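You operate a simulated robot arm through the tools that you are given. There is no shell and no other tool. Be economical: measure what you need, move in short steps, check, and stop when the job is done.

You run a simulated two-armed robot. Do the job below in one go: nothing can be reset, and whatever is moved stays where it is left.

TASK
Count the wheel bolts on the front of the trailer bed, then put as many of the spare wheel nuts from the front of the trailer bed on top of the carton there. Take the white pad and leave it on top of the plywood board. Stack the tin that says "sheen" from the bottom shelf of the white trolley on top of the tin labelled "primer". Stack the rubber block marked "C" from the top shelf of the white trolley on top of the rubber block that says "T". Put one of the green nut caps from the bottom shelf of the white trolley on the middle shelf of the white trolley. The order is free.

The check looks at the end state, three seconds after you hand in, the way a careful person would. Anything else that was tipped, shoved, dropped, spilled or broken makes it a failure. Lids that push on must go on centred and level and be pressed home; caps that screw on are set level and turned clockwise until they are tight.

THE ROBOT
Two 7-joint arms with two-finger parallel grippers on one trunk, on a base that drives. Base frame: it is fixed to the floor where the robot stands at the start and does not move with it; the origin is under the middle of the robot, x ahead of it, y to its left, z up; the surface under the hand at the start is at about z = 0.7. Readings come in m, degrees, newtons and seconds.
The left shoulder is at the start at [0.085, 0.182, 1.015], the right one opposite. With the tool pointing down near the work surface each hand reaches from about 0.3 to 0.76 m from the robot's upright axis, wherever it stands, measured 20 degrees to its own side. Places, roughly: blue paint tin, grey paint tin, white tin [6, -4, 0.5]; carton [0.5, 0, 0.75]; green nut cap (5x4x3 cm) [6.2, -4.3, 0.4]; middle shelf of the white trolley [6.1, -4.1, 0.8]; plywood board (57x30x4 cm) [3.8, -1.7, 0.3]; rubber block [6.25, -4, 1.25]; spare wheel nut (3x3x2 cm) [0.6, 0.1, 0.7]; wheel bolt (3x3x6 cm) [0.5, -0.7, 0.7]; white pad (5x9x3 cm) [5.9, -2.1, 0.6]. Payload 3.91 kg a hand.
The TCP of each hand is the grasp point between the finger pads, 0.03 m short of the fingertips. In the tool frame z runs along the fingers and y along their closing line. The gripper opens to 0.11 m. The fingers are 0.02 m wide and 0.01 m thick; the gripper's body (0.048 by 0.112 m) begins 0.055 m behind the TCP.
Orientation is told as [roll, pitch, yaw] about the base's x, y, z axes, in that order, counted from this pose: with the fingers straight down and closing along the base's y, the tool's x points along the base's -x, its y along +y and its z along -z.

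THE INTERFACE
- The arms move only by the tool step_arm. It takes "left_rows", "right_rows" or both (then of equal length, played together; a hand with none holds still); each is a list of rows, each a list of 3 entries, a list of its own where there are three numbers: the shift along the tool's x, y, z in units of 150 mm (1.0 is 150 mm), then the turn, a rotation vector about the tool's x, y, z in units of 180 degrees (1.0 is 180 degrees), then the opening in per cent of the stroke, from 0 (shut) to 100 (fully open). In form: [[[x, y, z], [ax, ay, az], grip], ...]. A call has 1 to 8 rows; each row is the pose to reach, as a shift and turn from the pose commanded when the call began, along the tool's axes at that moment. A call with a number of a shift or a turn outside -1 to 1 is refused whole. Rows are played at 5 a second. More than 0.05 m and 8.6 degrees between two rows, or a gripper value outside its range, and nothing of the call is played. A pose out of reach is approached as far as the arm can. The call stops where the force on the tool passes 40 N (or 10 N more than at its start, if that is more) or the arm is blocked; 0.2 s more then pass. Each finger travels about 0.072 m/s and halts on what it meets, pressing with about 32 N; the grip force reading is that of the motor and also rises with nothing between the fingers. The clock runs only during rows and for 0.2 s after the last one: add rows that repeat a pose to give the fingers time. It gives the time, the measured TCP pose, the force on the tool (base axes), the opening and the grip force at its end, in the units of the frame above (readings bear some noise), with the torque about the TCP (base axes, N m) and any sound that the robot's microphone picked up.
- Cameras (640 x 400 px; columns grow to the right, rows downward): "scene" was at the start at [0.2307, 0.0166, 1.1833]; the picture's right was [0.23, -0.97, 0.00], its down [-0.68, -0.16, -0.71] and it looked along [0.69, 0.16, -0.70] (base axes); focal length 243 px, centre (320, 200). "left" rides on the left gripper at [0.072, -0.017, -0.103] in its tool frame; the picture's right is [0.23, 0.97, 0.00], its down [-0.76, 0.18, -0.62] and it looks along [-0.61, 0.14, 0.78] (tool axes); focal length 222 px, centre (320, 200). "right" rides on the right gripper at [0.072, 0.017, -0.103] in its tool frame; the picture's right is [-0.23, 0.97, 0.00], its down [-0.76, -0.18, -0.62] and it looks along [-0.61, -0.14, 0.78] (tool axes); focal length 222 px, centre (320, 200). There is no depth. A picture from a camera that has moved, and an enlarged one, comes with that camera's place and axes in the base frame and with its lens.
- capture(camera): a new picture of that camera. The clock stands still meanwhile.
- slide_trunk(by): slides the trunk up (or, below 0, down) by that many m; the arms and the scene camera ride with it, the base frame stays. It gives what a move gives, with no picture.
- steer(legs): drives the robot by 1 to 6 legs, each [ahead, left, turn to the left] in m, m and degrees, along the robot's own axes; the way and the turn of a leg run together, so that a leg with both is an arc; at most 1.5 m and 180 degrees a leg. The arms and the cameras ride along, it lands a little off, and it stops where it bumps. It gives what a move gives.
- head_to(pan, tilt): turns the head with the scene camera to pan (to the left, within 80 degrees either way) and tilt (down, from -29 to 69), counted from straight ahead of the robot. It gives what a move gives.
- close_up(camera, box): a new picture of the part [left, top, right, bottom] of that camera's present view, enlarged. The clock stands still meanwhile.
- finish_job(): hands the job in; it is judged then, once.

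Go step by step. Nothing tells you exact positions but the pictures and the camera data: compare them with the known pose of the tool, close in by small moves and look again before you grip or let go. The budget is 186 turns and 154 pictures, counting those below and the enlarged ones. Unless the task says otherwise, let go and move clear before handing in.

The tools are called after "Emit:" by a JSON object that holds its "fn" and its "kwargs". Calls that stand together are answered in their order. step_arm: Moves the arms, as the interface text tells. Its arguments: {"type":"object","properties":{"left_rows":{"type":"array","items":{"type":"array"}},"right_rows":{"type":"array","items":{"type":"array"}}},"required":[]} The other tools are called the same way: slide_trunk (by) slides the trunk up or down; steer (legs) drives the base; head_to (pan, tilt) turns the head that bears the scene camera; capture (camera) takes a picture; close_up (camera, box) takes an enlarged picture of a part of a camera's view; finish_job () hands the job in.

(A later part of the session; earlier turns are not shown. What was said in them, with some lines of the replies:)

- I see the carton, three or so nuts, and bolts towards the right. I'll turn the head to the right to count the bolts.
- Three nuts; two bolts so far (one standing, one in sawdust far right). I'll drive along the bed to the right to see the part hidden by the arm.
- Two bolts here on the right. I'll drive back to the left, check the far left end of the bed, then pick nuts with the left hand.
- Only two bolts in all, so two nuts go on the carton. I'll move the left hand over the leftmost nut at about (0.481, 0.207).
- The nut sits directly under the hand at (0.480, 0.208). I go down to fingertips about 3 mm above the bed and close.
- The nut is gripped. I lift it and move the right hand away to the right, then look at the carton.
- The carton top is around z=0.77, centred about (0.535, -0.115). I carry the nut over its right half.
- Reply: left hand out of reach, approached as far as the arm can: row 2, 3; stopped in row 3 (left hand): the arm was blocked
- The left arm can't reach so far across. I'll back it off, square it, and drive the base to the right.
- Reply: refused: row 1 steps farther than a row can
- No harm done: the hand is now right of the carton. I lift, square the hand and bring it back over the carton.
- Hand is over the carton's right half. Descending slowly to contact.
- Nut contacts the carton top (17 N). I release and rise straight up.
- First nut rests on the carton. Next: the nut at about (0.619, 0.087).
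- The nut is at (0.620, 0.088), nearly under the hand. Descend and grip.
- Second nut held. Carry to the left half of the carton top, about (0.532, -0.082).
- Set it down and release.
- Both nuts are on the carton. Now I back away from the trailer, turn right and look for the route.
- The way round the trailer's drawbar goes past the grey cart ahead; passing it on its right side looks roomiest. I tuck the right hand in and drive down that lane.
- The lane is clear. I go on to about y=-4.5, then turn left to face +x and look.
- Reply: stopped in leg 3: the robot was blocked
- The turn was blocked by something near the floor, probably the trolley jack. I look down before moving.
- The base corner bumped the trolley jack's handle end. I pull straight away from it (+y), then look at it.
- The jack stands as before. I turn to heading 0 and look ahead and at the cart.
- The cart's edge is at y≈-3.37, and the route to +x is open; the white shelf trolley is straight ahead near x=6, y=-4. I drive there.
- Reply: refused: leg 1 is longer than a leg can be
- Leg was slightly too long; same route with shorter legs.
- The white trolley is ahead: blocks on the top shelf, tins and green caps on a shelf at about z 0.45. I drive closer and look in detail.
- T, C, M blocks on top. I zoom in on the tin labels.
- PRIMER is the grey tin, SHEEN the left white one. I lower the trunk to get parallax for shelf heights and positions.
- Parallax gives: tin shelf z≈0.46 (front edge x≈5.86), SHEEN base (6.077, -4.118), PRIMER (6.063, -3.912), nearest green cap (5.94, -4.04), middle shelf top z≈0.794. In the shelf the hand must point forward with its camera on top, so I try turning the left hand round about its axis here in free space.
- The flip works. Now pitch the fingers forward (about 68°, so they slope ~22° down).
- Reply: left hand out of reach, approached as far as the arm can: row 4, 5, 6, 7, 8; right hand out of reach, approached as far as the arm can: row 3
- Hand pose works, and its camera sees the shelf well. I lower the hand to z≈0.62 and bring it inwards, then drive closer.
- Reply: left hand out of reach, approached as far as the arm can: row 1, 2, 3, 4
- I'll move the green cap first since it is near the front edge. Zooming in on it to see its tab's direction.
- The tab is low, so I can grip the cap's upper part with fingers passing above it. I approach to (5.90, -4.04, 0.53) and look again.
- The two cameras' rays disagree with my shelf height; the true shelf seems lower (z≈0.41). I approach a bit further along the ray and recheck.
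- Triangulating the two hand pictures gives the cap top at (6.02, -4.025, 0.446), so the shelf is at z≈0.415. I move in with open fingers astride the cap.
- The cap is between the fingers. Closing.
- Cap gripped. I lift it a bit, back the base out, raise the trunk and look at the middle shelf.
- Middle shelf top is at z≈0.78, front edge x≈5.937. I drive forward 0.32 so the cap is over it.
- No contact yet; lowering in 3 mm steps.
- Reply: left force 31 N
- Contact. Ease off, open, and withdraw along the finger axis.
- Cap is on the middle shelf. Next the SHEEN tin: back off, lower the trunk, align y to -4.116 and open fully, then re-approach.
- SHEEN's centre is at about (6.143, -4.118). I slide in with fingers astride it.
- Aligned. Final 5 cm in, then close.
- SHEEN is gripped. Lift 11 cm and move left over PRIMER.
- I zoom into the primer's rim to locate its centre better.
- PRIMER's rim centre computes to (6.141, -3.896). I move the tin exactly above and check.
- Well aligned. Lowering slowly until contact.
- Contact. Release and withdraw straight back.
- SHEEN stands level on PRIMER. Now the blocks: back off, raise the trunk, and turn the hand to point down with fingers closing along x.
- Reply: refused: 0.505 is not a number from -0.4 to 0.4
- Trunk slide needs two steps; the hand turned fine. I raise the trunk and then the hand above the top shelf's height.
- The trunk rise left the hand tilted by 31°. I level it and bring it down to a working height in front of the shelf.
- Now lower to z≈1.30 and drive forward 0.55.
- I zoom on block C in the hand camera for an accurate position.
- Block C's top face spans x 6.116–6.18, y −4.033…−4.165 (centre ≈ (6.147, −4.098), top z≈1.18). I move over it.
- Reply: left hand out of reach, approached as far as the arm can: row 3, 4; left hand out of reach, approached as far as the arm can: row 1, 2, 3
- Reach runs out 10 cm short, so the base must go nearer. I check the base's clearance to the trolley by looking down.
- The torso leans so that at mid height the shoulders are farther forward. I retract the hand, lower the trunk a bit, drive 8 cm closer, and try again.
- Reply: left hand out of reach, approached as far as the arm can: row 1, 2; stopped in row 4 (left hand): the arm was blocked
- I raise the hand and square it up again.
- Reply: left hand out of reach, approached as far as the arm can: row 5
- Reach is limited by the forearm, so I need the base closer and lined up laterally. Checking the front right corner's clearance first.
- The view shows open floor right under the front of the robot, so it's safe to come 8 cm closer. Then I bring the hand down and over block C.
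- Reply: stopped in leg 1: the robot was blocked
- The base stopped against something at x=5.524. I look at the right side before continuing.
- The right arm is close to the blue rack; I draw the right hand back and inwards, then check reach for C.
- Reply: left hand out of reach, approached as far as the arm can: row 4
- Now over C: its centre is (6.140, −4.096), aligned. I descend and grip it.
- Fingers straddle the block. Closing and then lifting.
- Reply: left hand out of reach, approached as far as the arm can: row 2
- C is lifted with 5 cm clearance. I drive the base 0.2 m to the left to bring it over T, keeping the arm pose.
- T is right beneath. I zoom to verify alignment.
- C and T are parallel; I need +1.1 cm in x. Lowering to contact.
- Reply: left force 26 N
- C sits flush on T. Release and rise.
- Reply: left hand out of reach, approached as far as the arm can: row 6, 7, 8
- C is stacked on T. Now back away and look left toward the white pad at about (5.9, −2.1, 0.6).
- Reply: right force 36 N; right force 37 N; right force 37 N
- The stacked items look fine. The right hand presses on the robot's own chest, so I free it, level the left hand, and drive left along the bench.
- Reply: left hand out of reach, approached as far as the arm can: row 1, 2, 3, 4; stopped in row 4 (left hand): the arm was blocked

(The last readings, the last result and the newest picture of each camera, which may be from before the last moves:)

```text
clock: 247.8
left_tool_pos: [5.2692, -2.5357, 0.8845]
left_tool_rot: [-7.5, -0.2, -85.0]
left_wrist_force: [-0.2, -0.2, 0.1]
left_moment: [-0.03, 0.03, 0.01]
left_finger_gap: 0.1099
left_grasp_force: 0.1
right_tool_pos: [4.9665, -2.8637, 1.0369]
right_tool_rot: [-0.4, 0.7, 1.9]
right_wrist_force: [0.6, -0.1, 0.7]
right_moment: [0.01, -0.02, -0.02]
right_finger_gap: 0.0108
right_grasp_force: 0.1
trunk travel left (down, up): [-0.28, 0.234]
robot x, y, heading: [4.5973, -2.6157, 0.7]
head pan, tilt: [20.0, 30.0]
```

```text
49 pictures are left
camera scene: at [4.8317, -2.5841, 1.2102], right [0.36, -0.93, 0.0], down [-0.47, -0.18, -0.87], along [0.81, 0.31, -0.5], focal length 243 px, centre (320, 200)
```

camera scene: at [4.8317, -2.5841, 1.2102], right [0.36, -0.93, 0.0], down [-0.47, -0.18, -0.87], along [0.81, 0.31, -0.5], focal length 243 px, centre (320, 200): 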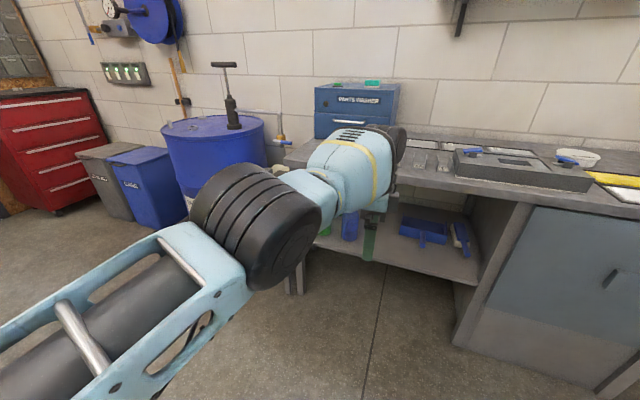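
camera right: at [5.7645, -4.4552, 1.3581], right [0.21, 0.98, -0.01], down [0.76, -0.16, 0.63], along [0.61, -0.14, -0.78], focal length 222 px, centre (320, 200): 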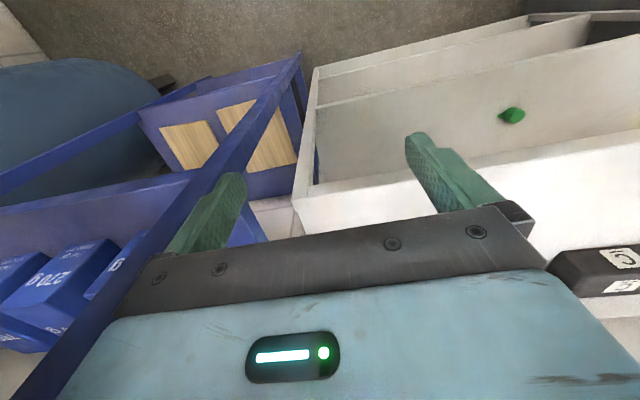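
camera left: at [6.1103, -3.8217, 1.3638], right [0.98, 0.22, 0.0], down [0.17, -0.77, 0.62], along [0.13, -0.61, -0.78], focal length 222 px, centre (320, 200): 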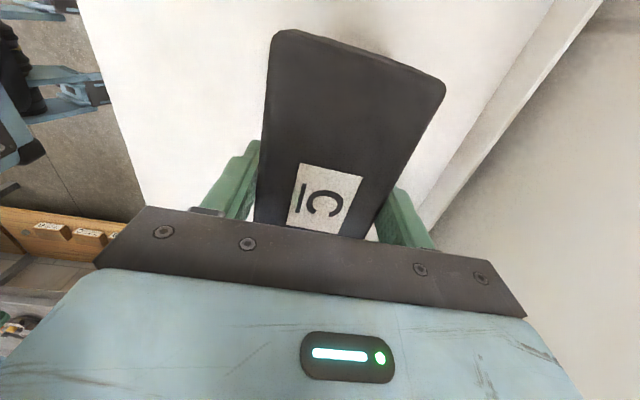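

The arm hides the bench's left part. I drive a little further left and look again.

Emit:
{"fn": "steer", "kwargs": {"legs": [[-0.1, 0.5, 0]]}}

Emit:
{"fn": "head_to", "kwargs": {"pan": -12, "tilt": 25}}

Emit:
{"fn": "capture", "kwargs": {"camera": "scene"}}

Emit:
{"fn": "capture", "kwargs": {"camera": "right"}}

```text
clock: 252.7
left_tool_pos: [5.1609, -2.0388, 0.8838]
left_tool_rot: [-7.6, -0.2, -85.1]
left_wrist_force: [-1.0, -0.1, 0.4]
left_moment: [-0.01, -0.01, -0.01]
left_finger_gap: 0.1099
left_grasp_force: 0.1
right_tool_pos: [4.8588, -2.3658, 1.037]
right_tool_rot: [-0.5, 0.7, 1.8]
right_wrist_force: [-1.4, 0.1, 0.0]
right_moment: [0.03, 0.01, 0.03]
right_finger_gap: 0.0111
right_grasp_force: 0.0
trunk travel left (down, up): [-0.28, 0.234]
robot x, y, heading: [4.4898, -2.1155, 0.5]
head pan, tilt: [20.0, 30.0]
```

```text
clock: 253.7
left_tool_pos: [5.1614, -2.0389, 0.8848]
left_tool_rot: [-7.6, -0.2, -85.1]
left_wrist_force: [0.5, 0.7, 0.6]
left_moment: [0.02, 0.0, 0.02]
left_finger_gap: 0.1102
left_grasp_force: 0.0
right_tool_pos: [4.8584, -2.3668, 1.0371]
right_tool_rot: [-0.5, 0.6, 1.8]
right_wrist_force: [0.2, 0.8, -0.6]
right_moment: [-0.01, 0.02, 0.0]
right_finger_gap: 0.0109
right_grasp_force: 0.1
trunk travel left (down, up): [-0.28, 0.234]
robot x, y, heading: [4.4905, -2.1222, 0.7]
head pan, tilt: [-12.0, 25.0]
```

```text
48 pictures are left
camera scene: at [4.7308, -2.1365, 1.2181], right [-0.19, -0.98, 0.0], down [-0.41, 0.08, -0.91], along [0.89, -0.17, -0.42], focal length 243 px, centre (320, 200)
```

scene: 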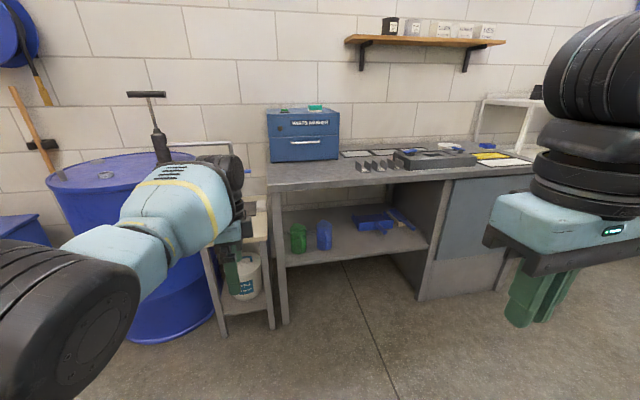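

```text
47 pictures are left
camera right: at [4.7887, -2.3509, 1.1413], right [0.2, 0.98, -0.01], down [0.77, -0.15, 0.62], along [0.6, -0.13, -0.79], focal length 222 px, centre (320, 200)
```

right: 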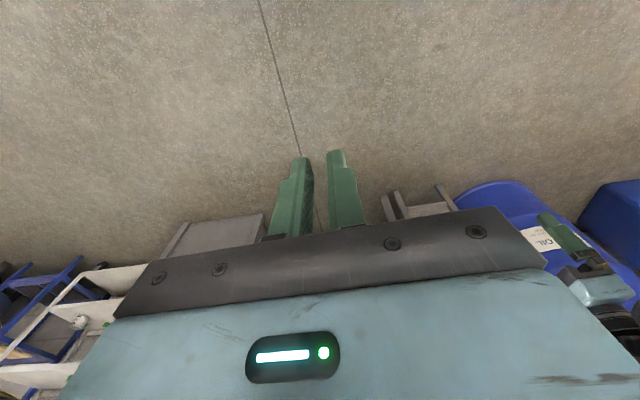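

The small stand by the barrel (about (5.9, −2.05, 0.6)) is behind my hand. I move the left hand left and level it to see.

Emit:
{"fn": "step_arm", "kwargs": {"left_rows": [[[0.25, -0.1, 0], [-0.014, 0, 0.009], 100], [[0.5, -0.2, 0], [-0.028, 0, 0.018], 100], [[0.75, -0.3, 0], [-0.042, 0, 0.028], 100], [[1.0, -0.4, 0], [-0.042, 0, 0.028], 100]]}}

Emit:
{"fn": "step_arm", "kwargs": {"left_rows": [[[0.25, 0, 0], [0, 0, 0], 100], [[0.5, 0, 0], [0, 0, 0], 100], [[0.75, 0, 0], [0, 0, 0], 100]]}}

Emit:
{"fn": "capture", "kwargs": {"camera": "scene"}}

Emit:
{"fn": "close_up", "kwargs": {"camera": "scene", "box": [180, 150, 340, 250]}}

```text
clock: 254.7
left_tool_pos: [5.2044, -1.9486, 0.8989]
left_tool_rot: [0.1, -0.4, -90.2]
left_wrist_force: [0.3, -0.5, 0.1]
left_moment: [-0.01, 0.01, 0.01]
left_finger_gap: 0.1101
left_grasp_force: 0.0
left hand out of reach, approached as far as the arm can: row 1, 2, 3, 4
right_tool_pos: [4.8598, -2.3682, 1.0373]
right_tool_rot: [-0.5, 0.5, 1.8]
right_wrist_force: [0.9, 0.6, -0.3]
right_moment: [0.0, 0.01, -0.02]
right_finger_gap: 0.0108
right_grasp_force: 0.0
trunk travel left (down, up): [-0.28, 0.234]
robot x, y, heading: [4.4902, -2.1219, 0.7]
head pan, tilt: [-12.0, 25.0]
```

```text
clock: 255.5
left_tool_pos: [5.2075, -1.8354, 0.896]
left_tool_rot: [-0.1, -0.6, -90.1]
left_wrist_force: [-0.1, 0.2, 0.5]
left_moment: [-0.03, 0.0, 0.03]
left_finger_gap: 0.1101
left_grasp_force: 0.1
left hand out of reach, approached as far as the arm can: row 1, 2, 3
right_tool_pos: [4.8594, -2.3661, 1.0368]
right_tool_rot: [-0.4, 0.6, 1.7]
right_wrist_force: [-0.9, 0.3, -0.3]
right_moment: [-0.02, 0.0, -0.01]
right_finger_gap: 0.011
right_grasp_force: 0.1
trunk travel left (down, up): [-0.28, 0.234]
robot x, y, heading: [4.49, -2.1185, 0.6]
head pan, tilt: [-12.0, 25.0]
```

```text
46 pictures are left
camera scene: at [4.7309, -2.1358, 1.2181], right [-0.19, -0.98, 0.0], down [-0.41, 0.08, -0.91], along [0.89, -0.18, -0.42], focal length 243 px, centre (320, 200)
```

scene: 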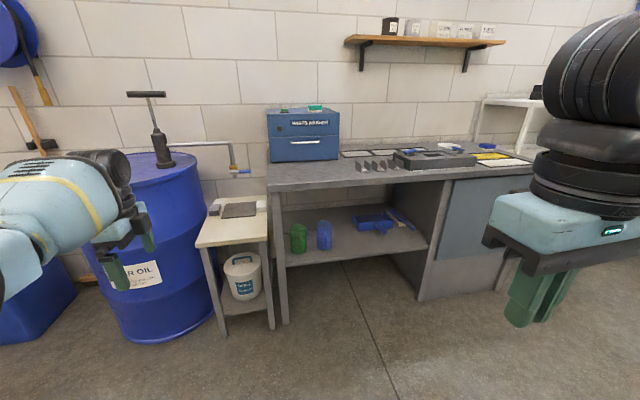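

```text
4.00 times, centred on (260, 200) of scene
camera zoom: at [4.7309, -2.1358, 1.2181], right [-0.19, -0.98, 0.0], down [-0.41, 0.08, -0.91], along [0.89, -0.18, -0.42], focal length 973 px, centre (560, 200)
```

zoom: 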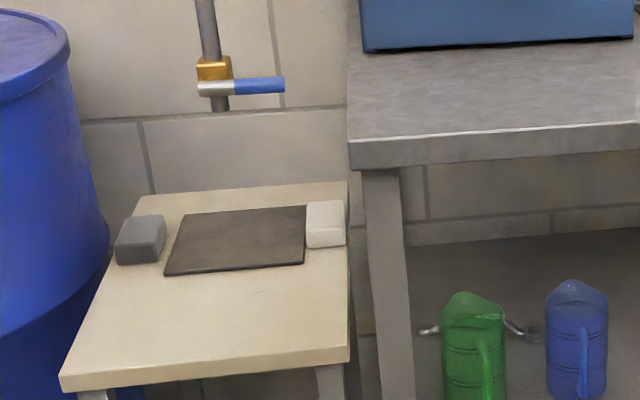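

The white pad is on the small stand at about (6.0, −2.055, 0.6), next to the bench edge, long side along x. I'll grip its 5 cm width with the hand pointing forward and ~45° down (same tilt suits the low board shelf). Re-orienting the left hand.

Emit:
{"fn": "step_arm", "kwargs": {"left_rows": [[[0, 0, 0], [0, 0, 0.047], 100], [[0, 0, 0], [0, 0, 0.094], 100], [[0, 0, 0], [0, 0, 0.141], 100], [[0, 0, 0], [0, 0, 0.188], 100], [[0, 0, 0], [0, 0, 0.235], 100], [[0, 0, 0], [0, 0, 0.282], 100], [[0, 0, 0], [0, 0, 0.329], 100], [[0, 0, 0], [0, 0, 0.376], 100]]}}

Emit:
{"fn": "step_arm", "kwargs": {"left_rows": [[[0, 0, 0], [0, 0, 0.047], 100], [[0, 0, 0], [0, 0, 0.094], 100], [[0, 0, 0], [0, 0, 0.125], 100]]}}

Emit:
{"fn": "step_arm", "kwargs": {"left_rows": [[[0, 0, 0], [0, 0.047, 0], 100], [[0, 0, 0], [0, 0.094, 0], 100], [[0, 0, 0], [0, 0.141, 0], 100], [[0, 0, 0], [0, 0.188, 0], 100], [[0, 0, 0], [0, 0.235, 0], 100], [[0, 0, 0], [0, 0.26, 0], 80]]}}

Emit:
{"fn": "head_to", "kwargs": {"pan": 75, "tilt": 30}}

Emit:
{"fn": "capture", "kwargs": {"camera": "scene"}}

```text
clock: 257.3
left_tool_pos: [5.2077, -1.8371, 0.8968]
left_tool_rot: [0.6, -0.3, -157.9]
left_wrist_force: [0.3, 0.8, -0.3]
left_moment: [0.0, -0.03, 0.02]
left_finger_gap: 0.1098
left_grasp_force: 0.2
right_tool_pos: [4.8583, -2.3664, 1.0372]
right_tool_rot: [-0.5, 0.5, 1.8]
right_wrist_force: [0.3, 0.7, -1.0]
right_moment: [0.02, -0.01, 0.01]
right_finger_gap: 0.011
right_grasp_force: 0.1
trunk travel left (down, up): [-0.28, 0.234]
robot x, y, heading: [4.4887, -2.1197, 0.8]
head pan, tilt: [-12.0, 25.0]
```

```text
clock: 258.1
left_tool_pos: [5.207, -1.841, 0.902]
left_tool_rot: [2.7, 0.7, 179.5]
left_wrist_force: [-1.5, 0.9, -2.4]
left_moment: [0.01, -0.04, 0.01]
left_finger_gap: 0.1102
left_grasp_force: 0.1
left hand out of reach, approached as far as the arm can: row 2
right_tool_pos: [4.858, -2.3669, 1.037]
right_tool_rot: [-0.5, 0.5, 1.8]
right_wrist_force: [-0.3, -1.6, 0.0]
right_moment: [0.0, -0.02, 0.01]
right_finger_gap: 0.0109
right_grasp_force: 0.1
trunk travel left (down, up): [-0.28, 0.234]
robot x, y, heading: [4.4908, -2.1197, 0.7]
head pan, tilt: [-12.0, 25.0]
```

```text
clock: 259.5
left_tool_pos: [5.2056, -1.836, 0.8959]
left_tool_rot: [0.8, 47.1, -179.6]
left_wrist_force: [-0.4, 0.2, 0.4]
left_moment: [0.01, 0.01, 0.0]
left_finger_gap: 0.0881
left_grasp_force: 0.0
right_tool_pos: [4.8595, -2.3664, 1.0377]
right_tool_rot: [-0.5, 0.6, 1.8]
right_wrist_force: [0.2, 0.2, 0.2]
right_moment: [0.02, -0.02, 0.0]
right_finger_gap: 0.011
right_grasp_force: 0.0
trunk travel left (down, up): [-0.28, 0.234]
robot x, y, heading: [4.49, -2.1184, 0.7]
head pan, tilt: [-12.0, 25.0]
```

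```text
clock: 261.1
left_tool_pos: [5.2053, -1.8367, 0.8968]
left_tool_rot: [0.8, 46.8, -179.7]
left_wrist_force: [-0.6, 0.1, -0.2]
left_moment: [-0.03, -0.01, 0.01]
left_finger_gap: 0.0879
left_grasp_force: 0.0
right_tool_pos: [4.8589, -2.3663, 1.0367]
right_tool_rot: [-0.5, 0.7, 1.8]
right_wrist_force: [-0.2, 0.3, 0.0]
right_moment: [0.01, 0.0, 0.0]
right_finger_gap: 0.0113
right_grasp_force: 0.0
trunk travel left (down, up): [-0.28, 0.234]
robot x, y, heading: [4.4903, -2.118, 0.7]
head pan, tilt: [75.0, 30.0]
```

```text
44 pictures are left
camera scene: at [4.6627, -2.0311, 1.2101], right [0.97, -0.25, 0.0], down [-0.12, -0.48, -0.87], along [0.21, 0.84, -0.5], focal length 243 px, centre (320, 200)
```

scene: 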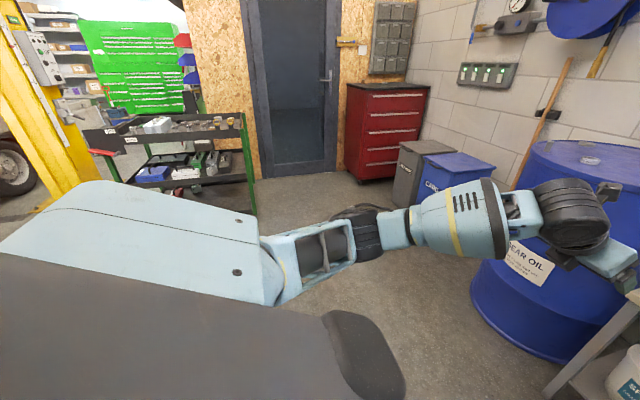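

I drive toward the stand and view it from the hand camera.

Emit:
{"fn": "steer", "kwargs": {"legs": [[0.55, -0.14, -0.7]]}}

Emit:
{"fn": "capture", "kwargs": {"camera": "left"}}

Emit:
{"fn": "head_to", "kwargs": {"pan": 10, "tilt": 30}}

Emit:
{"fn": "capture", "kwargs": {"camera": "scene"}}

```text
clock: 264.4
left_tool_pos: [5.7674, -1.9781, 0.8966]
left_tool_rot: [0.7, 46.8, 179.5]
left_wrist_force: [0.0, -0.5, -0.8]
left_moment: [0.0, -0.01, 0.02]
left_finger_gap: 0.0879
left_grasp_force: 0.0
right_tool_pos: [5.4139, -2.5045, 1.0377]
right_tool_rot: [-0.5, 0.6, 1.1]
right_wrist_force: [-0.4, 0.1, 0.0]
right_moment: [-0.03, 0.02, 0.01]
right_finger_gap: 0.0111
right_grasp_force: 0.1
trunk travel left (down, up): [-0.28, 0.234]
robot x, y, heading: [5.0436, -2.2525, 0.1]
head pan, tilt: [75.0, 30.0]
```

```text
43 pictures are left
camera left: at [5.7413, -1.9596, 1.0206], right [0.14, -0.97, 0.18], down [-0.98, -0.16, -0.13], along [0.15, -0.15, -0.98], focal length 222 px, centre (320, 200)
```

left: 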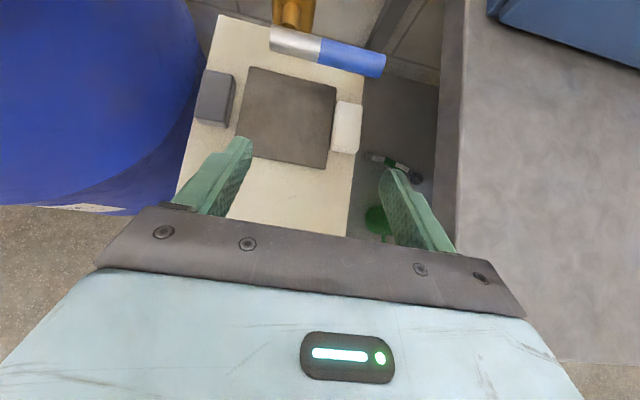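

```text
clock: 265.7
left_tool_pos: [5.7656, -1.9787, 0.8964]
left_tool_rot: [0.8, 46.9, 179.6]
left_wrist_force: [-0.1, 0.2, -0.6]
left_moment: [0.02, -0.01, 0.01]
left_finger_gap: 0.0878
left_grasp_force: 0.0
right_tool_pos: [5.4135, -2.5037, 1.0372]
right_tool_rot: [-0.5, 0.6, 1.2]
right_wrist_force: [0.0, -0.5, 0.1]
right_moment: [0.02, 0.01, -0.04]
right_finger_gap: 0.011
right_grasp_force: 0.0
trunk travel left (down, up): [-0.28, 0.234]
robot x, y, heading: [5.0473, -2.2482, -0.0]
head pan, tilt: [10.0, 30.0]
```

```text
42 pictures are left
camera scene: at [5.2869, -2.2385, 1.2101], right [0.18, -0.98, 0.0], down [-0.49, -0.09, -0.87], along [0.85, 0.15, -0.5], focal length 243 px, centre (320, 200)
```

scene: 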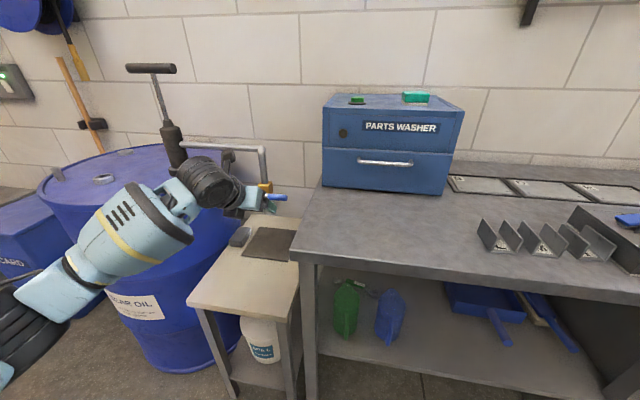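

There is a tap handle above the pad and the bench leg beside it, so I must come in low from the front. I zoom in on the pad and its gap to the mat.

Emit:
{"fn": "close_up", "kwargs": {"camera": "left", "box": [280, 60, 480, 185]}}

```text
3.20 times, centred on (380, 122) of left
camera zoom: at [5.741, -1.9595, 1.0208], right [0.14, -0.97, 0.18], down [-0.98, -0.16, -0.13], along [0.15, -0.15, -0.98], focal length 711 px, centre (128, 448)
```

zoom: 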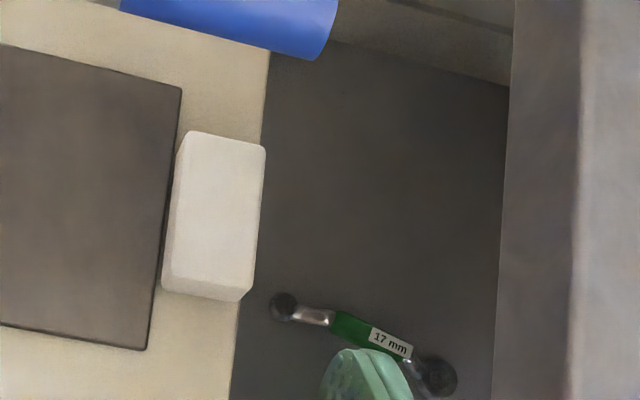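

I level the hand to the shallower approach (22° down) with a slight yaw, and lower the trunk, staying in front of the tap.

Emit:
{"fn": "step_arm", "kwargs": {"left_rows": [[[0, 0, 0], [0, 0.04, 0], 80], [[0, 0, 0], [0, 0.08, 0], 80], [[0, 0, 0], [0, 0.117, 0], 80]]}}

Emit:
{"fn": "slide_trunk", "kwargs": {"by": -0.24}}

Emit:
{"fn": "step_arm", "kwargs": {"left_rows": [[[0, 0.12, 0], [-0.013, 0, 0.005], 80], [[0, 0.3, 0], [-0.0258, 0, 0.0104], 80], [[0, 0.5, 0], [-0.0258, 0, 0.0104], 80]]}}

Emit:
{"fn": "capture", "kwargs": {"camera": "left"}}

Emit:
{"fn": "capture", "kwargs": {"camera": "scene"}}

```text
clock: 266.5
left_tool_pos: [5.7672, -1.9787, 0.8966]
left_tool_rot: [1.5, 68.0, -179.6]
left_wrist_force: [-0.7, -0.2, -0.4]
left_moment: [-0.02, 0.0, 0.0]
left_finger_gap: 0.088
left_grasp_force: 0.1
right_tool_pos: [5.414, -2.5042, 1.0371]
right_tool_rot: [-0.4, 0.6, 1.1]
right_wrist_force: [0.1, -0.1, 0.6]
right_moment: [-0.03, -0.02, 0.01]
right_finger_gap: 0.011
right_grasp_force: 0.0
trunk travel left (down, up): [-0.28, 0.234]
robot x, y, heading: [5.0496, -2.2506, 0.1]
head pan, tilt: [10.0, 30.0]
```

```text
clock: 269.0
left_tool_pos: [5.7661, -1.9787, 0.6562]
left_tool_rot: [1.5, 68.0, -179.7]
left_wrist_force: [0.4, 0.0, 0.2]
left_moment: [0.02, 0.04, 0.01]
left_finger_gap: 0.0878
left_grasp_force: 0.0
right_tool_pos: [5.4128, -2.5058, 0.7975]
right_tool_rot: [-0.5, 0.6, 1.0]
right_wrist_force: [0.7, 0.1, -1.2]
right_moment: [0.03, -0.05, -0.01]
right_finger_gap: 0.0112
right_grasp_force: 0.2
trunk travel left (down, up): [-0.04, 0.474]
robot x, y, heading: [5.0463, -2.2528, -0.1]
head pan, tilt: [10.0, 30.0]
```

```text
clock: 269.8
left_tool_pos: [5.7668, -2.0547, 0.6562]
left_tool_rot: [1.4, 67.9, 175.3]
left_wrist_force: [1.1, 0.6, -0.3]
left_moment: [-0.03, -0.01, 0.0]
left_finger_gap: 0.0875
left_grasp_force: 0.0
right_tool_pos: [5.413, -2.5036, 0.7976]
right_tool_rot: [-0.5, 0.6, 1.1]
right_wrist_force: [0.1, -0.4, 0.2]
right_moment: [0.02, -0.04, 0.06]
right_finger_gap: 0.0112
right_grasp_force: 0.1
trunk travel left (down, up): [-0.04, 0.474]
robot x, y, heading: [5.0444, -2.2486, 0.1]
head pan, tilt: [10.0, 30.0]
```

```text
40 pictures are left
camera left: at [5.7003, -2.0289, 0.7631], right [-0.02, -0.98, 0.22], down [-0.88, -0.09, -0.47], along [0.48, -0.2, -0.85], focal length 222 px, centre (320, 200)
```

left: 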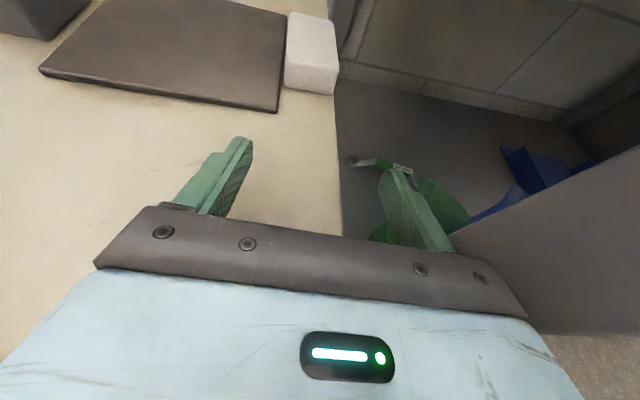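

```text
39 pictures are left
camera scene: at [5.3758, -2.2383, 0.9426], right [0.18, -0.98, 0.0], down [-0.49, -0.09, -0.87], along [0.85, 0.15, -0.5], focal length 243 px, centre (320, 200)
```

scene: 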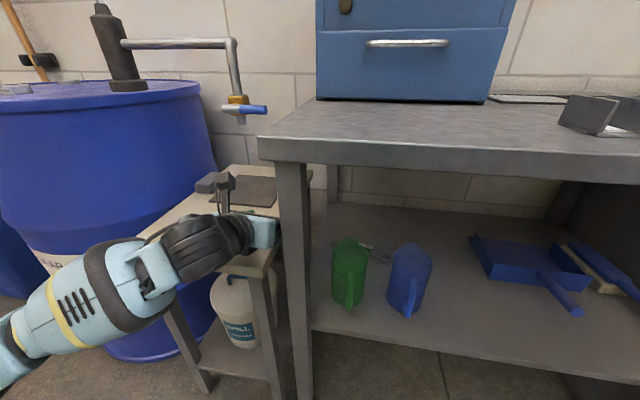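

Triangulation puts the pad's top at z≈0.654, centre (5.938, −2.048), stand top ≈0.624. I raise the hand 1.5 cm, then drive 0.1 forward.

Emit:
{"fn": "step_arm", "kwargs": {"left_rows": [[[0.095, 0, -0.04], [0, 0, 0], 85], [[0.095, 0, -0.04], [0, 0, 0], 85]]}}

Emit:
{"fn": "steer", "kwargs": {"legs": [[0.1, 0, 0]]}}

Emit:
{"fn": "capture", "kwargs": {"camera": "left"}}

Emit:
{"fn": "capture", "kwargs": {"camera": "scene"}}

```text
clock: 270.4
left_tool_pos: [5.7671, -2.0524, 0.6721]
left_tool_rot: [1.4, 67.9, 175.4]
left_wrist_force: [1.2, 4.5, -2.9]
left_moment: [0.18, -0.09, -0.09]
left_finger_gap: 0.0902
left_grasp_force: 0.0
right_tool_pos: [5.413, -2.5061, 0.7964]
right_tool_rot: [-0.6, 0.6, 1.2]
right_wrist_force: [0.4, 0.5, 0.0]
right_moment: [0.01, 0.0, -0.01]
right_finger_gap: 0.0111
right_grasp_force: 0.0
trunk travel left (down, up): [-0.04, 0.474]
robot x, y, heading: [5.0494, -2.2498, 0.3]
head pan, tilt: [10.0, 30.0]
```

```text
clock: 271.6
left_tool_pos: [5.8655, -2.054, 0.6728]
left_tool_rot: [1.5, 68.0, 175.3]
left_wrist_force: [-0.9, -0.4, 0.2]
left_moment: [-0.01, -0.03, -0.02]
left_finger_gap: 0.0935
left_grasp_force: 0.1
right_tool_pos: [5.5136, -2.5045, 0.7977]
right_tool_rot: [-0.5, 0.6, 1.1]
right_wrist_force: [0.4, -0.7, -0.6]
right_moment: [-0.01, 0.0, 0.01]
right_finger_gap: 0.0106
right_grasp_force: 0.0
trunk travel left (down, up): [-0.04, 0.474]
robot x, y, heading: [5.146, -2.2534, 0.1]
head pan, tilt: [10.0, 30.0]
```

```text
38 pictures are left
camera left: at [5.7993, -2.0285, 0.779], right [-0.02, -0.98, 0.22], down [-0.88, -0.09, -0.47], along [0.48, -0.2, -0.85], focal length 222 px, centre (320, 200)
```

left: 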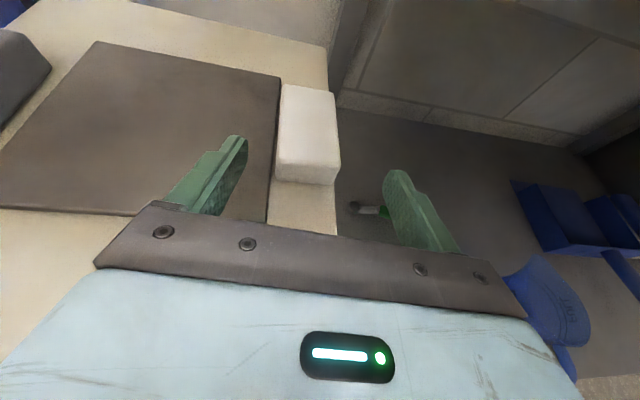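

```text
37 pictures are left
camera scene: at [5.4756, -2.2385, 0.9424], right [0.17, -0.98, 0.0], down [-0.49, -0.09, -0.87], along [0.85, 0.15, -0.5], focal length 243 px, centre (320, 200)
```

scene: 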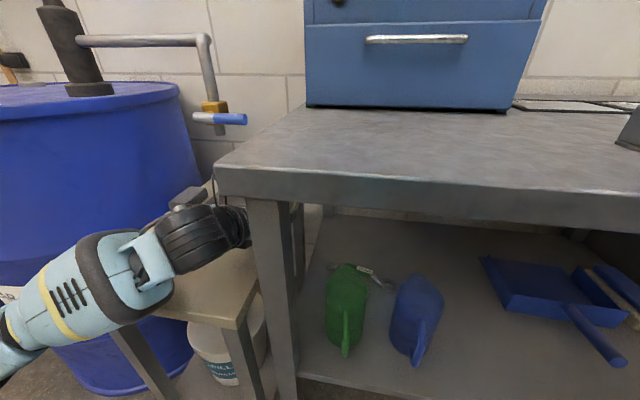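

Fingers are astride the pad's front. I slide 6 cm forward and slightly down.

Emit:
{"fn": "step_arm", "kwargs": {"left_rows": [[[0.02, -0.03, 0.15], [0, 0, 0], 85], [[0.02, -0.053, 0.29], [0, 0, 0], 85], [[0.015, -0.053, 0.38], [0, 0, 0], 85], [[0.013, -0.053, 0.42], [0, 0, 0], 85]]}}

Emit:
{"fn": "capture", "kwargs": {"camera": "left"}}

```text
clock: 272.6
left_tool_pos: [5.9257, -2.0536, 0.651]
left_tool_rot: [1.4, 67.9, 175.2]
left_wrist_force: [-0.3, -0.4, 0.1]
left_moment: [-0.04, 0.01, -0.02]
left_finger_gap: 0.0934
left_grasp_force: 0.0
right_tool_pos: [5.5119, -2.5044, 0.7975]
right_tool_rot: [-0.5, 0.6, 1.1]
right_wrist_force: [0.2, 0.3, -0.2]
right_moment: [0.01, 0.03, -0.04]
right_finger_gap: 0.0108
right_grasp_force: 0.0
trunk travel left (down, up): [-0.04, 0.474]
robot x, y, heading: [5.147, -2.2519, -0.0]
head pan, tilt: [10.0, 30.0]
```

```text
36 pictures are left
camera left: at [5.8587, -2.0274, 0.7572], right [-0.02, -0.98, 0.22], down [-0.88, -0.09, -0.47], along [0.48, -0.2, -0.85], focal length 222 px, centre (320, 200)
```

left: 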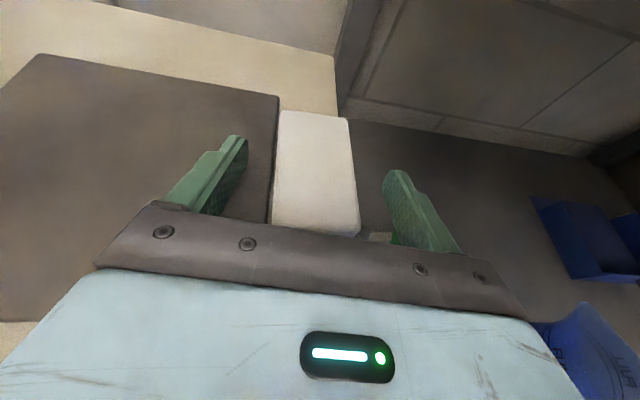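

Nicely centred. Closing on the pad.

Emit:
{"fn": "step_arm", "kwargs": {"left_rows": [[[0, 0, 0], [0, 0, 0], 70], [[0, 0, 0], [0, 0, 0], 55], [[0, 0, 0], [0, 0, 0], 40], [[0, 0, 0], [0, 0, 0], 20], [[0, 0, 0], [0, 0, 0], 0], [[0, 0, 0], [0, 0, 0], 0]]}}

Emit:
{"fn": "step_arm", "kwargs": {"left_rows": [[[0.12, 0, -0.05], [0, 0, 0], 0], [[0.2, 0, -0.08], [0, 0, 0], 0]]}}

Emit:
{"fn": "capture", "kwargs": {"camera": "left"}}

```text
clock: 274.0
left_tool_pos: [5.9254, -2.0533, 0.6515]
left_tool_rot: [1.6, 67.9, 175.3]
left_wrist_force: [-0.5, -0.4, 0.1]
left_moment: [-0.02, -0.04, 0.01]
left_finger_gap: 0.0488
left_grasp_force: 31.3
right_tool_pos: [5.5119, -2.5054, 0.7973]
right_tool_rot: [-0.6, 0.6, 1.1]
right_wrist_force: [0.0, -0.2, -0.4]
right_moment: [-0.02, 0.0, -0.01]
right_finger_gap: 0.011
right_grasp_force: 0.1
trunk travel left (down, up): [-0.04, 0.474]
robot x, y, heading: [5.1463, -2.253, -0.0]
head pan, tilt: [10.0, 30.0]
```

```text
clock: 274.6
left_tool_pos: [5.9262, -2.0535, 0.6831]
left_tool_rot: [1.6, 68.0, 175.4]
left_wrist_force: [-0.4, 0.2, -1.0]
left_moment: [-0.02, -0.01, 0.01]
left_finger_gap: 0.0494
left_grasp_force: 32.6
right_tool_pos: [5.5133, -2.505, 0.797]
right_tool_rot: [-0.4, 0.5, 1.1]
right_wrist_force: [0.1, -1.2, 0.5]
right_moment: [0.03, 0.01, 0.02]
right_finger_gap: 0.0114
right_grasp_force: 0.1
trunk travel left (down, up): [-0.04, 0.474]
robot x, y, heading: [5.1469, -2.2526, 0.3]
head pan, tilt: [10.0, 30.0]
```

```text
35 pictures are left
camera left: at [5.8592, -2.0269, 0.7895], right [-0.02, -0.98, 0.22], down [-0.88, -0.09, -0.47], along [0.48, -0.2, -0.85], focal length 222 px, centre (320, 200)
```

left: 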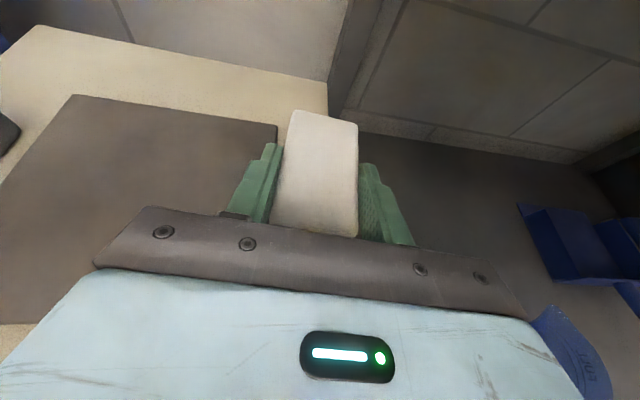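

Pad held. I back straight off 0.5 m, then look toward the board's table on the left.

Emit:
{"fn": "steer", "kwargs": {"legs": [[-0.5, 0, 0]]}}

Emit:
{"fn": "steer", "kwargs": {"legs": [[-0.1, -0.6, 0], [0, 0, 60]]}}

Emit:
{"fn": "head_to", "kwargs": {"pan": 50, "tilt": 25}}

Emit:
{"fn": "capture", "kwargs": {"camera": "scene"}}

```text
clock: 277.5
left_tool_pos: [5.4275, -2.0516, 0.6821]
left_tool_rot: [1.5, 68.0, 175.4]
left_wrist_force: [0.3, 0.0, -0.6]
left_moment: [0.01, 0.01, -0.02]
left_finger_gap: 0.0492
left_grasp_force: 32.1
right_tool_pos: [5.0157, -2.5051, 0.7963]
right_tool_rot: [-0.5, 0.6, 1.4]
right_wrist_force: [-0.5, -1.1, -0.2]
right_moment: [0.03, 0.02, -0.02]
right_finger_gap: 0.011
right_grasp_force: 0.1
trunk travel left (down, up): [-0.04, 0.474]
robot x, y, heading: [4.6475, -2.2564, 0.2]
head pan, tilt: [10.0, 30.0]
```

```text
clock: 285.9
left_tool_pos: [4.7673, -2.0781, 0.6821]
left_tool_rot: [1.5, 68.1, -124.5]
left_wrist_force: [0.6, 0.5, -1.0]
left_moment: [-0.01, 0.0, 0.0]
left_finger_gap: 0.0493
left_grasp_force: 31.0
right_tool_pos: [4.9536, -2.6615, 0.7985]
right_tool_rot: [-0.5, 0.5, 61.3]
right_wrist_force: [0.0, 0.5, 0.5]
right_moment: [0.02, 0.0, -0.01]
right_finger_gap: 0.0111
right_grasp_force: 0.0
trunk travel left (down, up): [-0.04, 0.474]
robot x, y, heading: [4.5534, -2.8558, 60.2]
head pan, tilt: [10.0, 30.0]
```

```text
clock: 286.9
left_tool_pos: [4.767, -2.0778, 0.6816]
left_tool_rot: [1.5, 68.0, -124.5]
left_wrist_force: [0.1, -0.1, -0.1]
left_moment: [0.02, -0.01, 0.03]
left_finger_gap: 0.0494
left_grasp_force: 32.4
right_tool_pos: [4.9539, -2.6613, 0.7969]
right_tool_rot: [-0.5, 0.5, 61.4]
right_wrist_force: [-1.0, 0.2, 0.0]
right_moment: [0.01, 0.02, 0.0]
right_finger_gap: 0.011
right_grasp_force: 0.0
trunk travel left (down, up): [-0.04, 0.474]
robot x, y, heading: [4.5521, -2.8522, 60.3]
head pan, tilt: [50.0, 25.0]
```

```text
34 pictures are left
camera scene: at [4.6396, -2.5602, 0.9505], right [0.94, 0.35, 0.0], down [0.15, -0.4, -0.91], along [-0.31, 0.85, -0.42], focal length 243 px, centre (320, 200)
```

scene: 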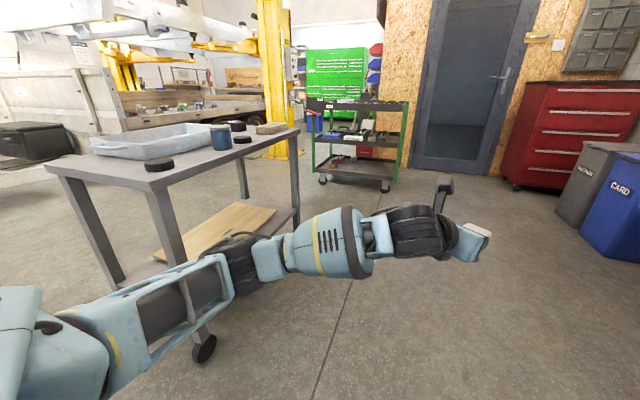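

The board lies on the low shelf of the grey table: x≈3.65–3.97, y≈−2.0…−1.5, top z≈0.32. I'll approach from the east facing −x.

Emit:
{"fn": "steer", "kwargs": {"legs": [[1.31, 0.24, 0], [0, 0, 60], [0, 0, 60]]}}

Emit:
{"fn": "head_to", "kwargs": {"pan": 10, "tilt": 28}}

Emit:
{"fn": "capture", "kwargs": {"camera": "scene"}}

Emit:
{"fn": "capture", "kwargs": {"camera": "left"}}

```text
clock: 298.9
left_tool_pos: [4.2216, -1.79, 0.6824]
left_tool_rot: [1.5, 68.0, -5.1]
left_wrist_force: [0.5, -0.2, -0.2]
left_moment: [0.0, 0.0, -0.02]
left_finger_gap: 0.0494
left_grasp_force: 32.3
right_tool_pos: [4.6389, -1.3409, 0.7974]
right_tool_rot: [-0.4, 0.6, -179.4]
right_wrist_force: [0.0, -0.6, -0.8]
right_moment: [-0.02, 0.01, 0.0]
right_finger_gap: 0.011
right_grasp_force: 0.0
trunk travel left (down, up): [-0.04, 0.474]
robot x, y, heading: [5.006, -1.598, 179.3]
head pan, tilt: [50.0, 25.0]
```

```text
clock: 300.0
left_tool_pos: [4.2218, -1.7885, 0.6826]
left_tool_rot: [1.5, 68.0, -5.2]
left_wrist_force: [-0.9, 0.2, -0.2]
left_moment: [0.02, -0.04, -0.03]
left_finger_gap: 0.0491
left_grasp_force: 31.9
right_tool_pos: [4.6388, -1.3403, 0.7963]
right_tool_rot: [-0.5, 0.7, -179.4]
right_wrist_force: [-0.3, -0.3, -0.5]
right_moment: [-0.03, 0.0, 0.0]
right_finger_gap: 0.011
right_grasp_force: 0.1
trunk travel left (down, up): [-0.04, 0.474]
robot x, y, heading: [5.0009, -1.597, 179.2]
head pan, tilt: [10.0, 28.0]
```

```text
33 pictures are left
camera scene: at [4.6714, -1.6122, 0.9457], right [-0.17, 0.99, 0.0], down [0.46, 0.08, -0.88], along [-0.87, -0.15, -0.47], focal length 243 px, centre (320, 200)
```

scene: 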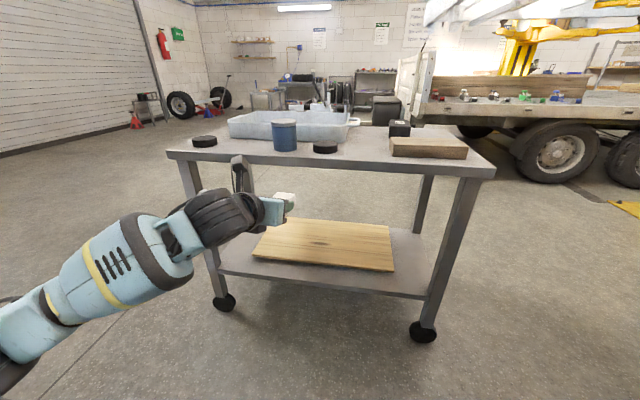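

```text
32 pictures are left
camera left: at [4.2872, -1.8145, 0.7892], right [0.03, 0.97, 0.22], down [0.88, 0.08, -0.47], along [-0.48, 0.21, -0.85], focal length 222 px, centre (320, 200)
```

left: 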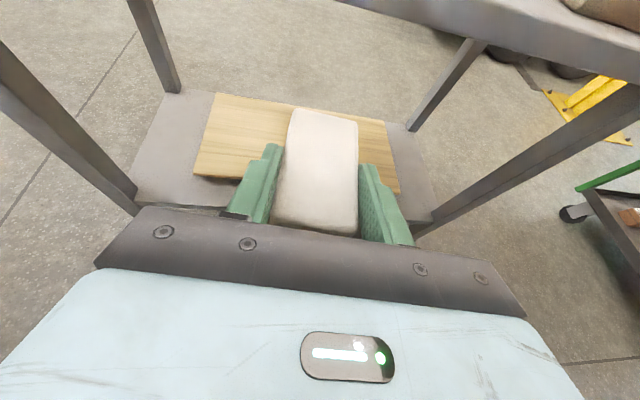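

Board confirmed: x 3.69–3.98, y −2.0…−1.455, top ≈0.31. I lower the hand in front of the table, then drive in.

Emit:
{"fn": "step_arm", "kwargs": {"left_rows": [[[-0.28, 0, 0.113], [0, 0, 0], 0], [[-0.56, 0, 0.226], [0, 0, 0], 0], [[-0.83, 0, 0.337], [0, 0, 0], 0]]}}

Emit:
{"fn": "step_arm", "kwargs": {"left_rows": [[[-0.28, 0, 0.113], [0, 0, 0], 0], [[-0.56, 0, 0.226], [0, 0, 0], 0], [[-0.83, 0, 0.337], [0, 0, 0], 0]]}}

Emit:
{"fn": "steer", "kwargs": {"legs": [[0.36, 0, 0.5]]}}

Emit:
{"fn": "capture", "kwargs": {"camera": "left"}}

Emit:
{"fn": "capture", "kwargs": {"camera": "scene"}}

```text
clock: 300.8
left_tool_pos: [4.222, -1.788, 0.5469]
left_tool_rot: [1.5, 68.0, -5.2]
left_wrist_force: [0.4, 1.6, -0.4]
left_moment: [0.01, 0.0, -0.03]
left_finger_gap: 0.0492
left_grasp_force: 32.2
right_tool_pos: [4.6375, -1.3419, 0.7969]
right_tool_rot: [-0.5, 0.6, -179.3]
right_wrist_force: [0.2, 0.1, 0.5]
right_moment: [0.03, 0.03, -0.01]
right_finger_gap: 0.0109
right_grasp_force: 0.1
trunk travel left (down, up): [-0.04, 0.474]
robot x, y, heading: [4.9993, -1.5991, 179.5]
head pan, tilt: [10.0, 28.0]
```

```text
clock: 301.6
left_tool_pos: [4.2214, -1.7865, 0.4144]
left_tool_rot: [1.5, 68.0, -5.1]
left_wrist_force: [-0.1, 0.3, 0.3]
left_moment: [-0.03, -0.06, -0.01]
left_finger_gap: 0.0491
left_grasp_force: 32.0
right_tool_pos: [4.6397, -1.3407, 0.7967]
right_tool_rot: [-0.4, 0.6, -179.4]
right_wrist_force: [-0.3, 0.0, -1.1]
right_moment: [-0.01, 0.0, 0.0]
right_finger_gap: 0.011
right_grasp_force: 0.1
trunk travel left (down, up): [-0.04, 0.474]
robot x, y, heading: [5.0048, -1.5969, 179.4]
head pan, tilt: [10.0, 28.0]
```

```text
clock: 303.9
left_tool_pos: [3.8715, -1.7978, 0.414]
left_tool_rot: [1.6, 68.0, -4.4]
left_wrist_force: [-0.2, 0.5, -0.1]
left_moment: [0.01, -0.01, -0.02]
left_finger_gap: 0.0489
left_grasp_force: 31.7
right_tool_pos: [4.2832, -1.3451, 0.7967]
right_tool_rot: [-0.5, 0.6, -178.6]
right_wrist_force: [0.6, 0.3, -0.5]
right_moment: [0.02, 0.02, -0.02]
right_finger_gap: 0.0111
right_grasp_force: 0.1
trunk travel left (down, up): [-0.04, 0.474]
robot x, y, heading: [4.6474, -1.5976, -179.7]
head pan, tilt: [10.0, 28.0]
```

```text
31 pictures are left
camera left: at [3.9372, -1.8219, 0.5208], right [0.01, 0.98, 0.22], down [0.88, 0.09, -0.47], along [-0.48, 0.2, -0.85], focal length 222 px, centre (320, 200)
```

left: 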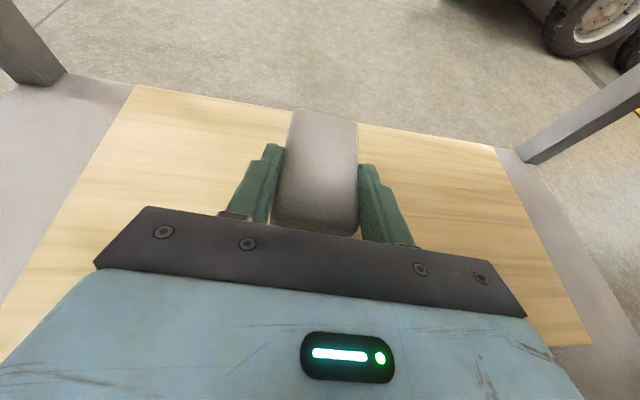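

```text
30 pictures are left
camera scene: at [4.3192, -1.6165, 0.9457], right [-0.18, 0.98, 0.0], down [0.46, 0.08, -0.88], along [-0.87, -0.16, -0.47], focal length 243 px, centre (320, 200)
```

scene: 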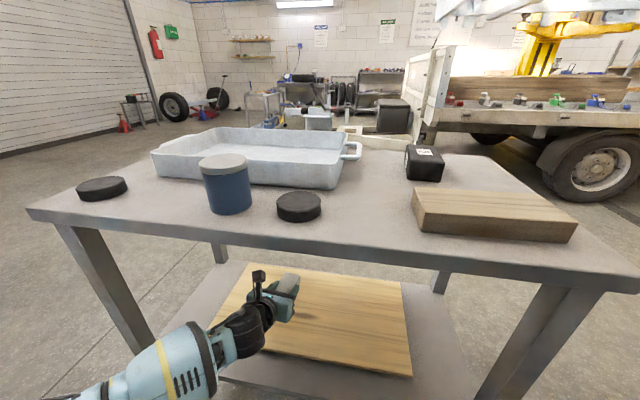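

The pad is over the middle of the board. Lowering in steps to contact.

Emit:
{"fn": "step_arm", "kwargs": {"left_rows": [[[-0.2, 0, 0.08], [0, 0, 0], 0], [[-0.38, 0, 0.153], [0, 0, 0], 0], [[-0.41, 0, 0.165], [0, 0, 0], 0], [[-0.44, 0, 0.177], [0, 0, 0], 0], [[-0.46, 0, 0.185], [0, 0, 0], 0], [[-0.48, 0, 0.193], [0, 0, 0], 0], [[-0.5, 0, 0.201], [0, 0, 0], 0]]}}

Emit:
{"fn": "capture", "kwargs": {"camera": "left"}}

```text
clock: 305.5
left_tool_pos: [3.872, -1.7967, 0.3322]
left_tool_rot: [1.4, 67.9, -4.4]
left_wrist_force: [0.6, -0.4, 0.3]
left_moment: [0.03, -0.01, -0.01]
left_finger_gap: 0.049
left_grasp_force: 32.2
right_tool_pos: [4.2832, -1.3459, 0.7962]
right_tool_rot: [-0.6, 0.6, -178.6]
right_wrist_force: [0.1, -0.3, 0.0]
right_moment: [-0.04, 0.0, -0.02]
right_finger_gap: 0.0111
right_grasp_force: 0.1
trunk travel left (down, up): [-0.04, 0.474]
robot x, y, heading: [4.6508, -1.6005, -179.6]
head pan, tilt: [10.0, 28.0]
```

```text
29 pictures are left
camera left: at [3.9375, -1.8207, 0.4397], right [0.01, 0.98, 0.22], down [0.88, 0.09, -0.47], along [-0.48, 0.2, -0.85], focal length 222 px, centre (320, 200)
```

left: 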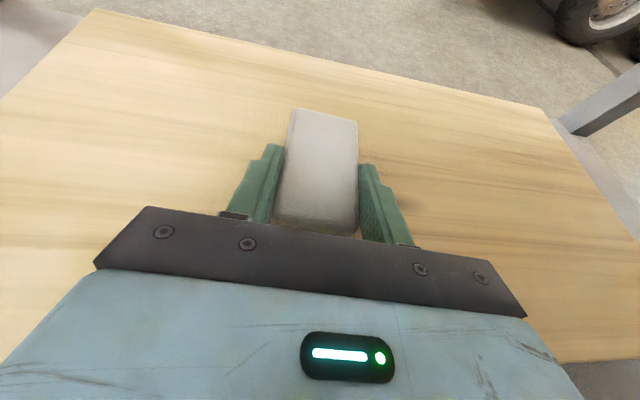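

No contact yet; continue down in 3 mm steps.

Emit:
{"fn": "step_arm", "kwargs": {"left_rows": [[[-0.02, 0, 0.008], [0, 0, 0], 0], [[-0.04, 0, 0.016], [0, 0, 0], 0], [[-0.06, 0, 0.024], [0, 0, 0], 0], [[-0.08, 0, 0.032], [0, 0, 0], 0], [[-0.1, 0, 0.04], [0, 0, 0], 0], [[-0.12, 0, 0.048], [0, 0, 0], 0]]}}

```text
clock: 306.9
left_tool_pos: [3.8668, -1.7961, 0.3239]
left_tool_rot: [2.0, 68.9, -4.1]
left_wrist_force: [-0.8, 1.1, 11.3]
left_moment: [-0.16, -0.25, -0.03]
left_finger_gap: 0.0493
left_grasp_force: 32.3
right_tool_pos: [4.284, -1.3459, 0.7972]
right_tool_rot: [-0.5, 0.6, -178.6]
right_wrist_force: [0.7, 0.0, -0.2]
right_moment: [0.01, -0.01, 0.0]
right_finger_gap: 0.0112
right_grasp_force: 0.1
trunk travel left (down, up): [-0.04, 0.474]
robot x, y, heading: [4.6488, -1.5965, -179.9]
head pan, tilt: [10.0, 28.0]
stopped in row 6 (left hand): the force on the tool passed its limit at 43 N (the readings are from after the stop); the commanded pose is now the measured one
```

Contact with the board. Open and withdraw.

Emit:
{"fn": "step_arm", "kwargs": {"left_rows": [[[0.01, 0, -0.004], [0, 0, 0], 50], [[0.01, 0, -0.004], [0, 0, 0], 65], [[0.01, 0, -0.004], [0, 0, 0], 75], [[0.01, 0, -0.004], [0, 0, 0], 75], [[0.03, 0, -0.2], [0, 0, 0], 75], [[0.05, 0, -0.45], [0, 0, 0], 75], [[0.05, 0, -0.7], [0, 0, 0], 75]]}}

Emit:
{"fn": "capture", "kwargs": {"camera": "left"}}

```text
clock: 308.4
left_tool_pos: [3.9645, -1.8065, 0.366]
left_tool_rot: [1.7, 68.5, -4.3]
left_wrist_force: [-0.7, 0.3, 0.0]
left_moment: [-0.03, 0.01, 0.03]
left_finger_gap: 0.0825
left_grasp_force: 0.1
right_tool_pos: [4.2827, -1.3458, 0.7973]
right_tool_rot: [-0.4, 0.6, -178.5]
right_wrist_force: [0.4, -0.1, 0.4]
right_moment: [0.01, 0.01, 0.01]
right_finger_gap: 0.0111
right_grasp_force: 0.1
trunk travel left (down, up): [-0.04, 0.474]
robot x, y, heading: [4.6499, -1.5985, -179.5]
head pan, tilt: [10.0, 28.0]
```

```text
28 pictures are left
camera left: at [4.0313, -1.8312, 0.4715], right [0.02, 0.97, 0.22], down [0.87, 0.09, -0.48], along [-0.49, 0.2, -0.85], focal length 222 px, centre (320, 200)
```

left: 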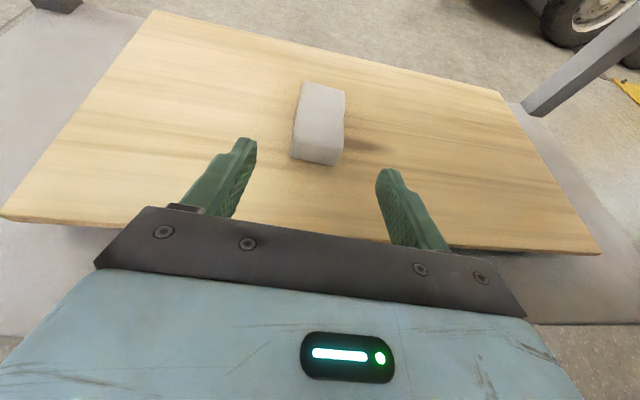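

The pad lies flat on the board. I back the robot clear and take a last look.

Emit:
{"fn": "steer", "kwargs": {"legs": [[-0.45, 0, 0]]}}

Emit:
{"fn": "capture", "kwargs": {"camera": "scene"}}

```text
clock: 311.2
left_tool_pos: [4.4187, -1.8036, 0.3649]
left_tool_rot: [1.8, 68.6, -4.3]
left_wrist_force: [0.2, -1.0, -0.6]
left_moment: [0.0, -0.01, -0.02]
left_finger_gap: 0.0827
left_grasp_force: 0.1
right_tool_pos: [4.7391, -1.3425, 0.7977]
right_tool_rot: [-0.5, 0.6, -178.8]
right_wrist_force: [-0.1, -0.7, 0.0]
right_moment: [-0.02, 0.0, 0.0]
right_finger_gap: 0.0112
right_grasp_force: 0.1
trunk travel left (down, up): [-0.04, 0.474]
robot x, y, heading: [5.1042, -1.5927, -179.4]
head pan, tilt: [10.0, 28.0]
```

```text
27 pictures are left
camera scene: at [4.7747, -1.6134, 0.9458], right [-0.18, 0.98, 0.0], down [0.46, 0.08, -0.88], along [-0.87, -0.16, -0.47], focal length 243 px, centre (320, 200)
```

scene: 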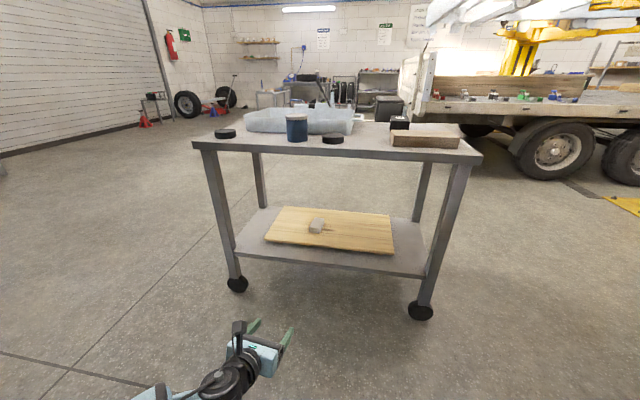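

Everything is in place and both hands are clear, so I hand the job in.

Emit:
{"fn": "finish_job", "kwargs": {}}

```text
The job is handed in.
```

All five parts of the job are done and handed in; no verdict has come back yet.

- **Bolts and nuts:** I counted two wheel bolts on the front of the trailer bed and put two spare nuts on top of the carton.
- **White pad:** it lies flat on the plywood board.
- **Tins:** "sheen" stands on "primer".
- **Rubber blocks:** "C" sits on "T".
- **Green nut cap:** one is on the middle shelf of the white trolley.

On the way, the robot's base bumped the red trolley jack by the door. It also stopped against something while close to the white trolley and the blue rack. The jack still stood upright and nothing I could see had moved.
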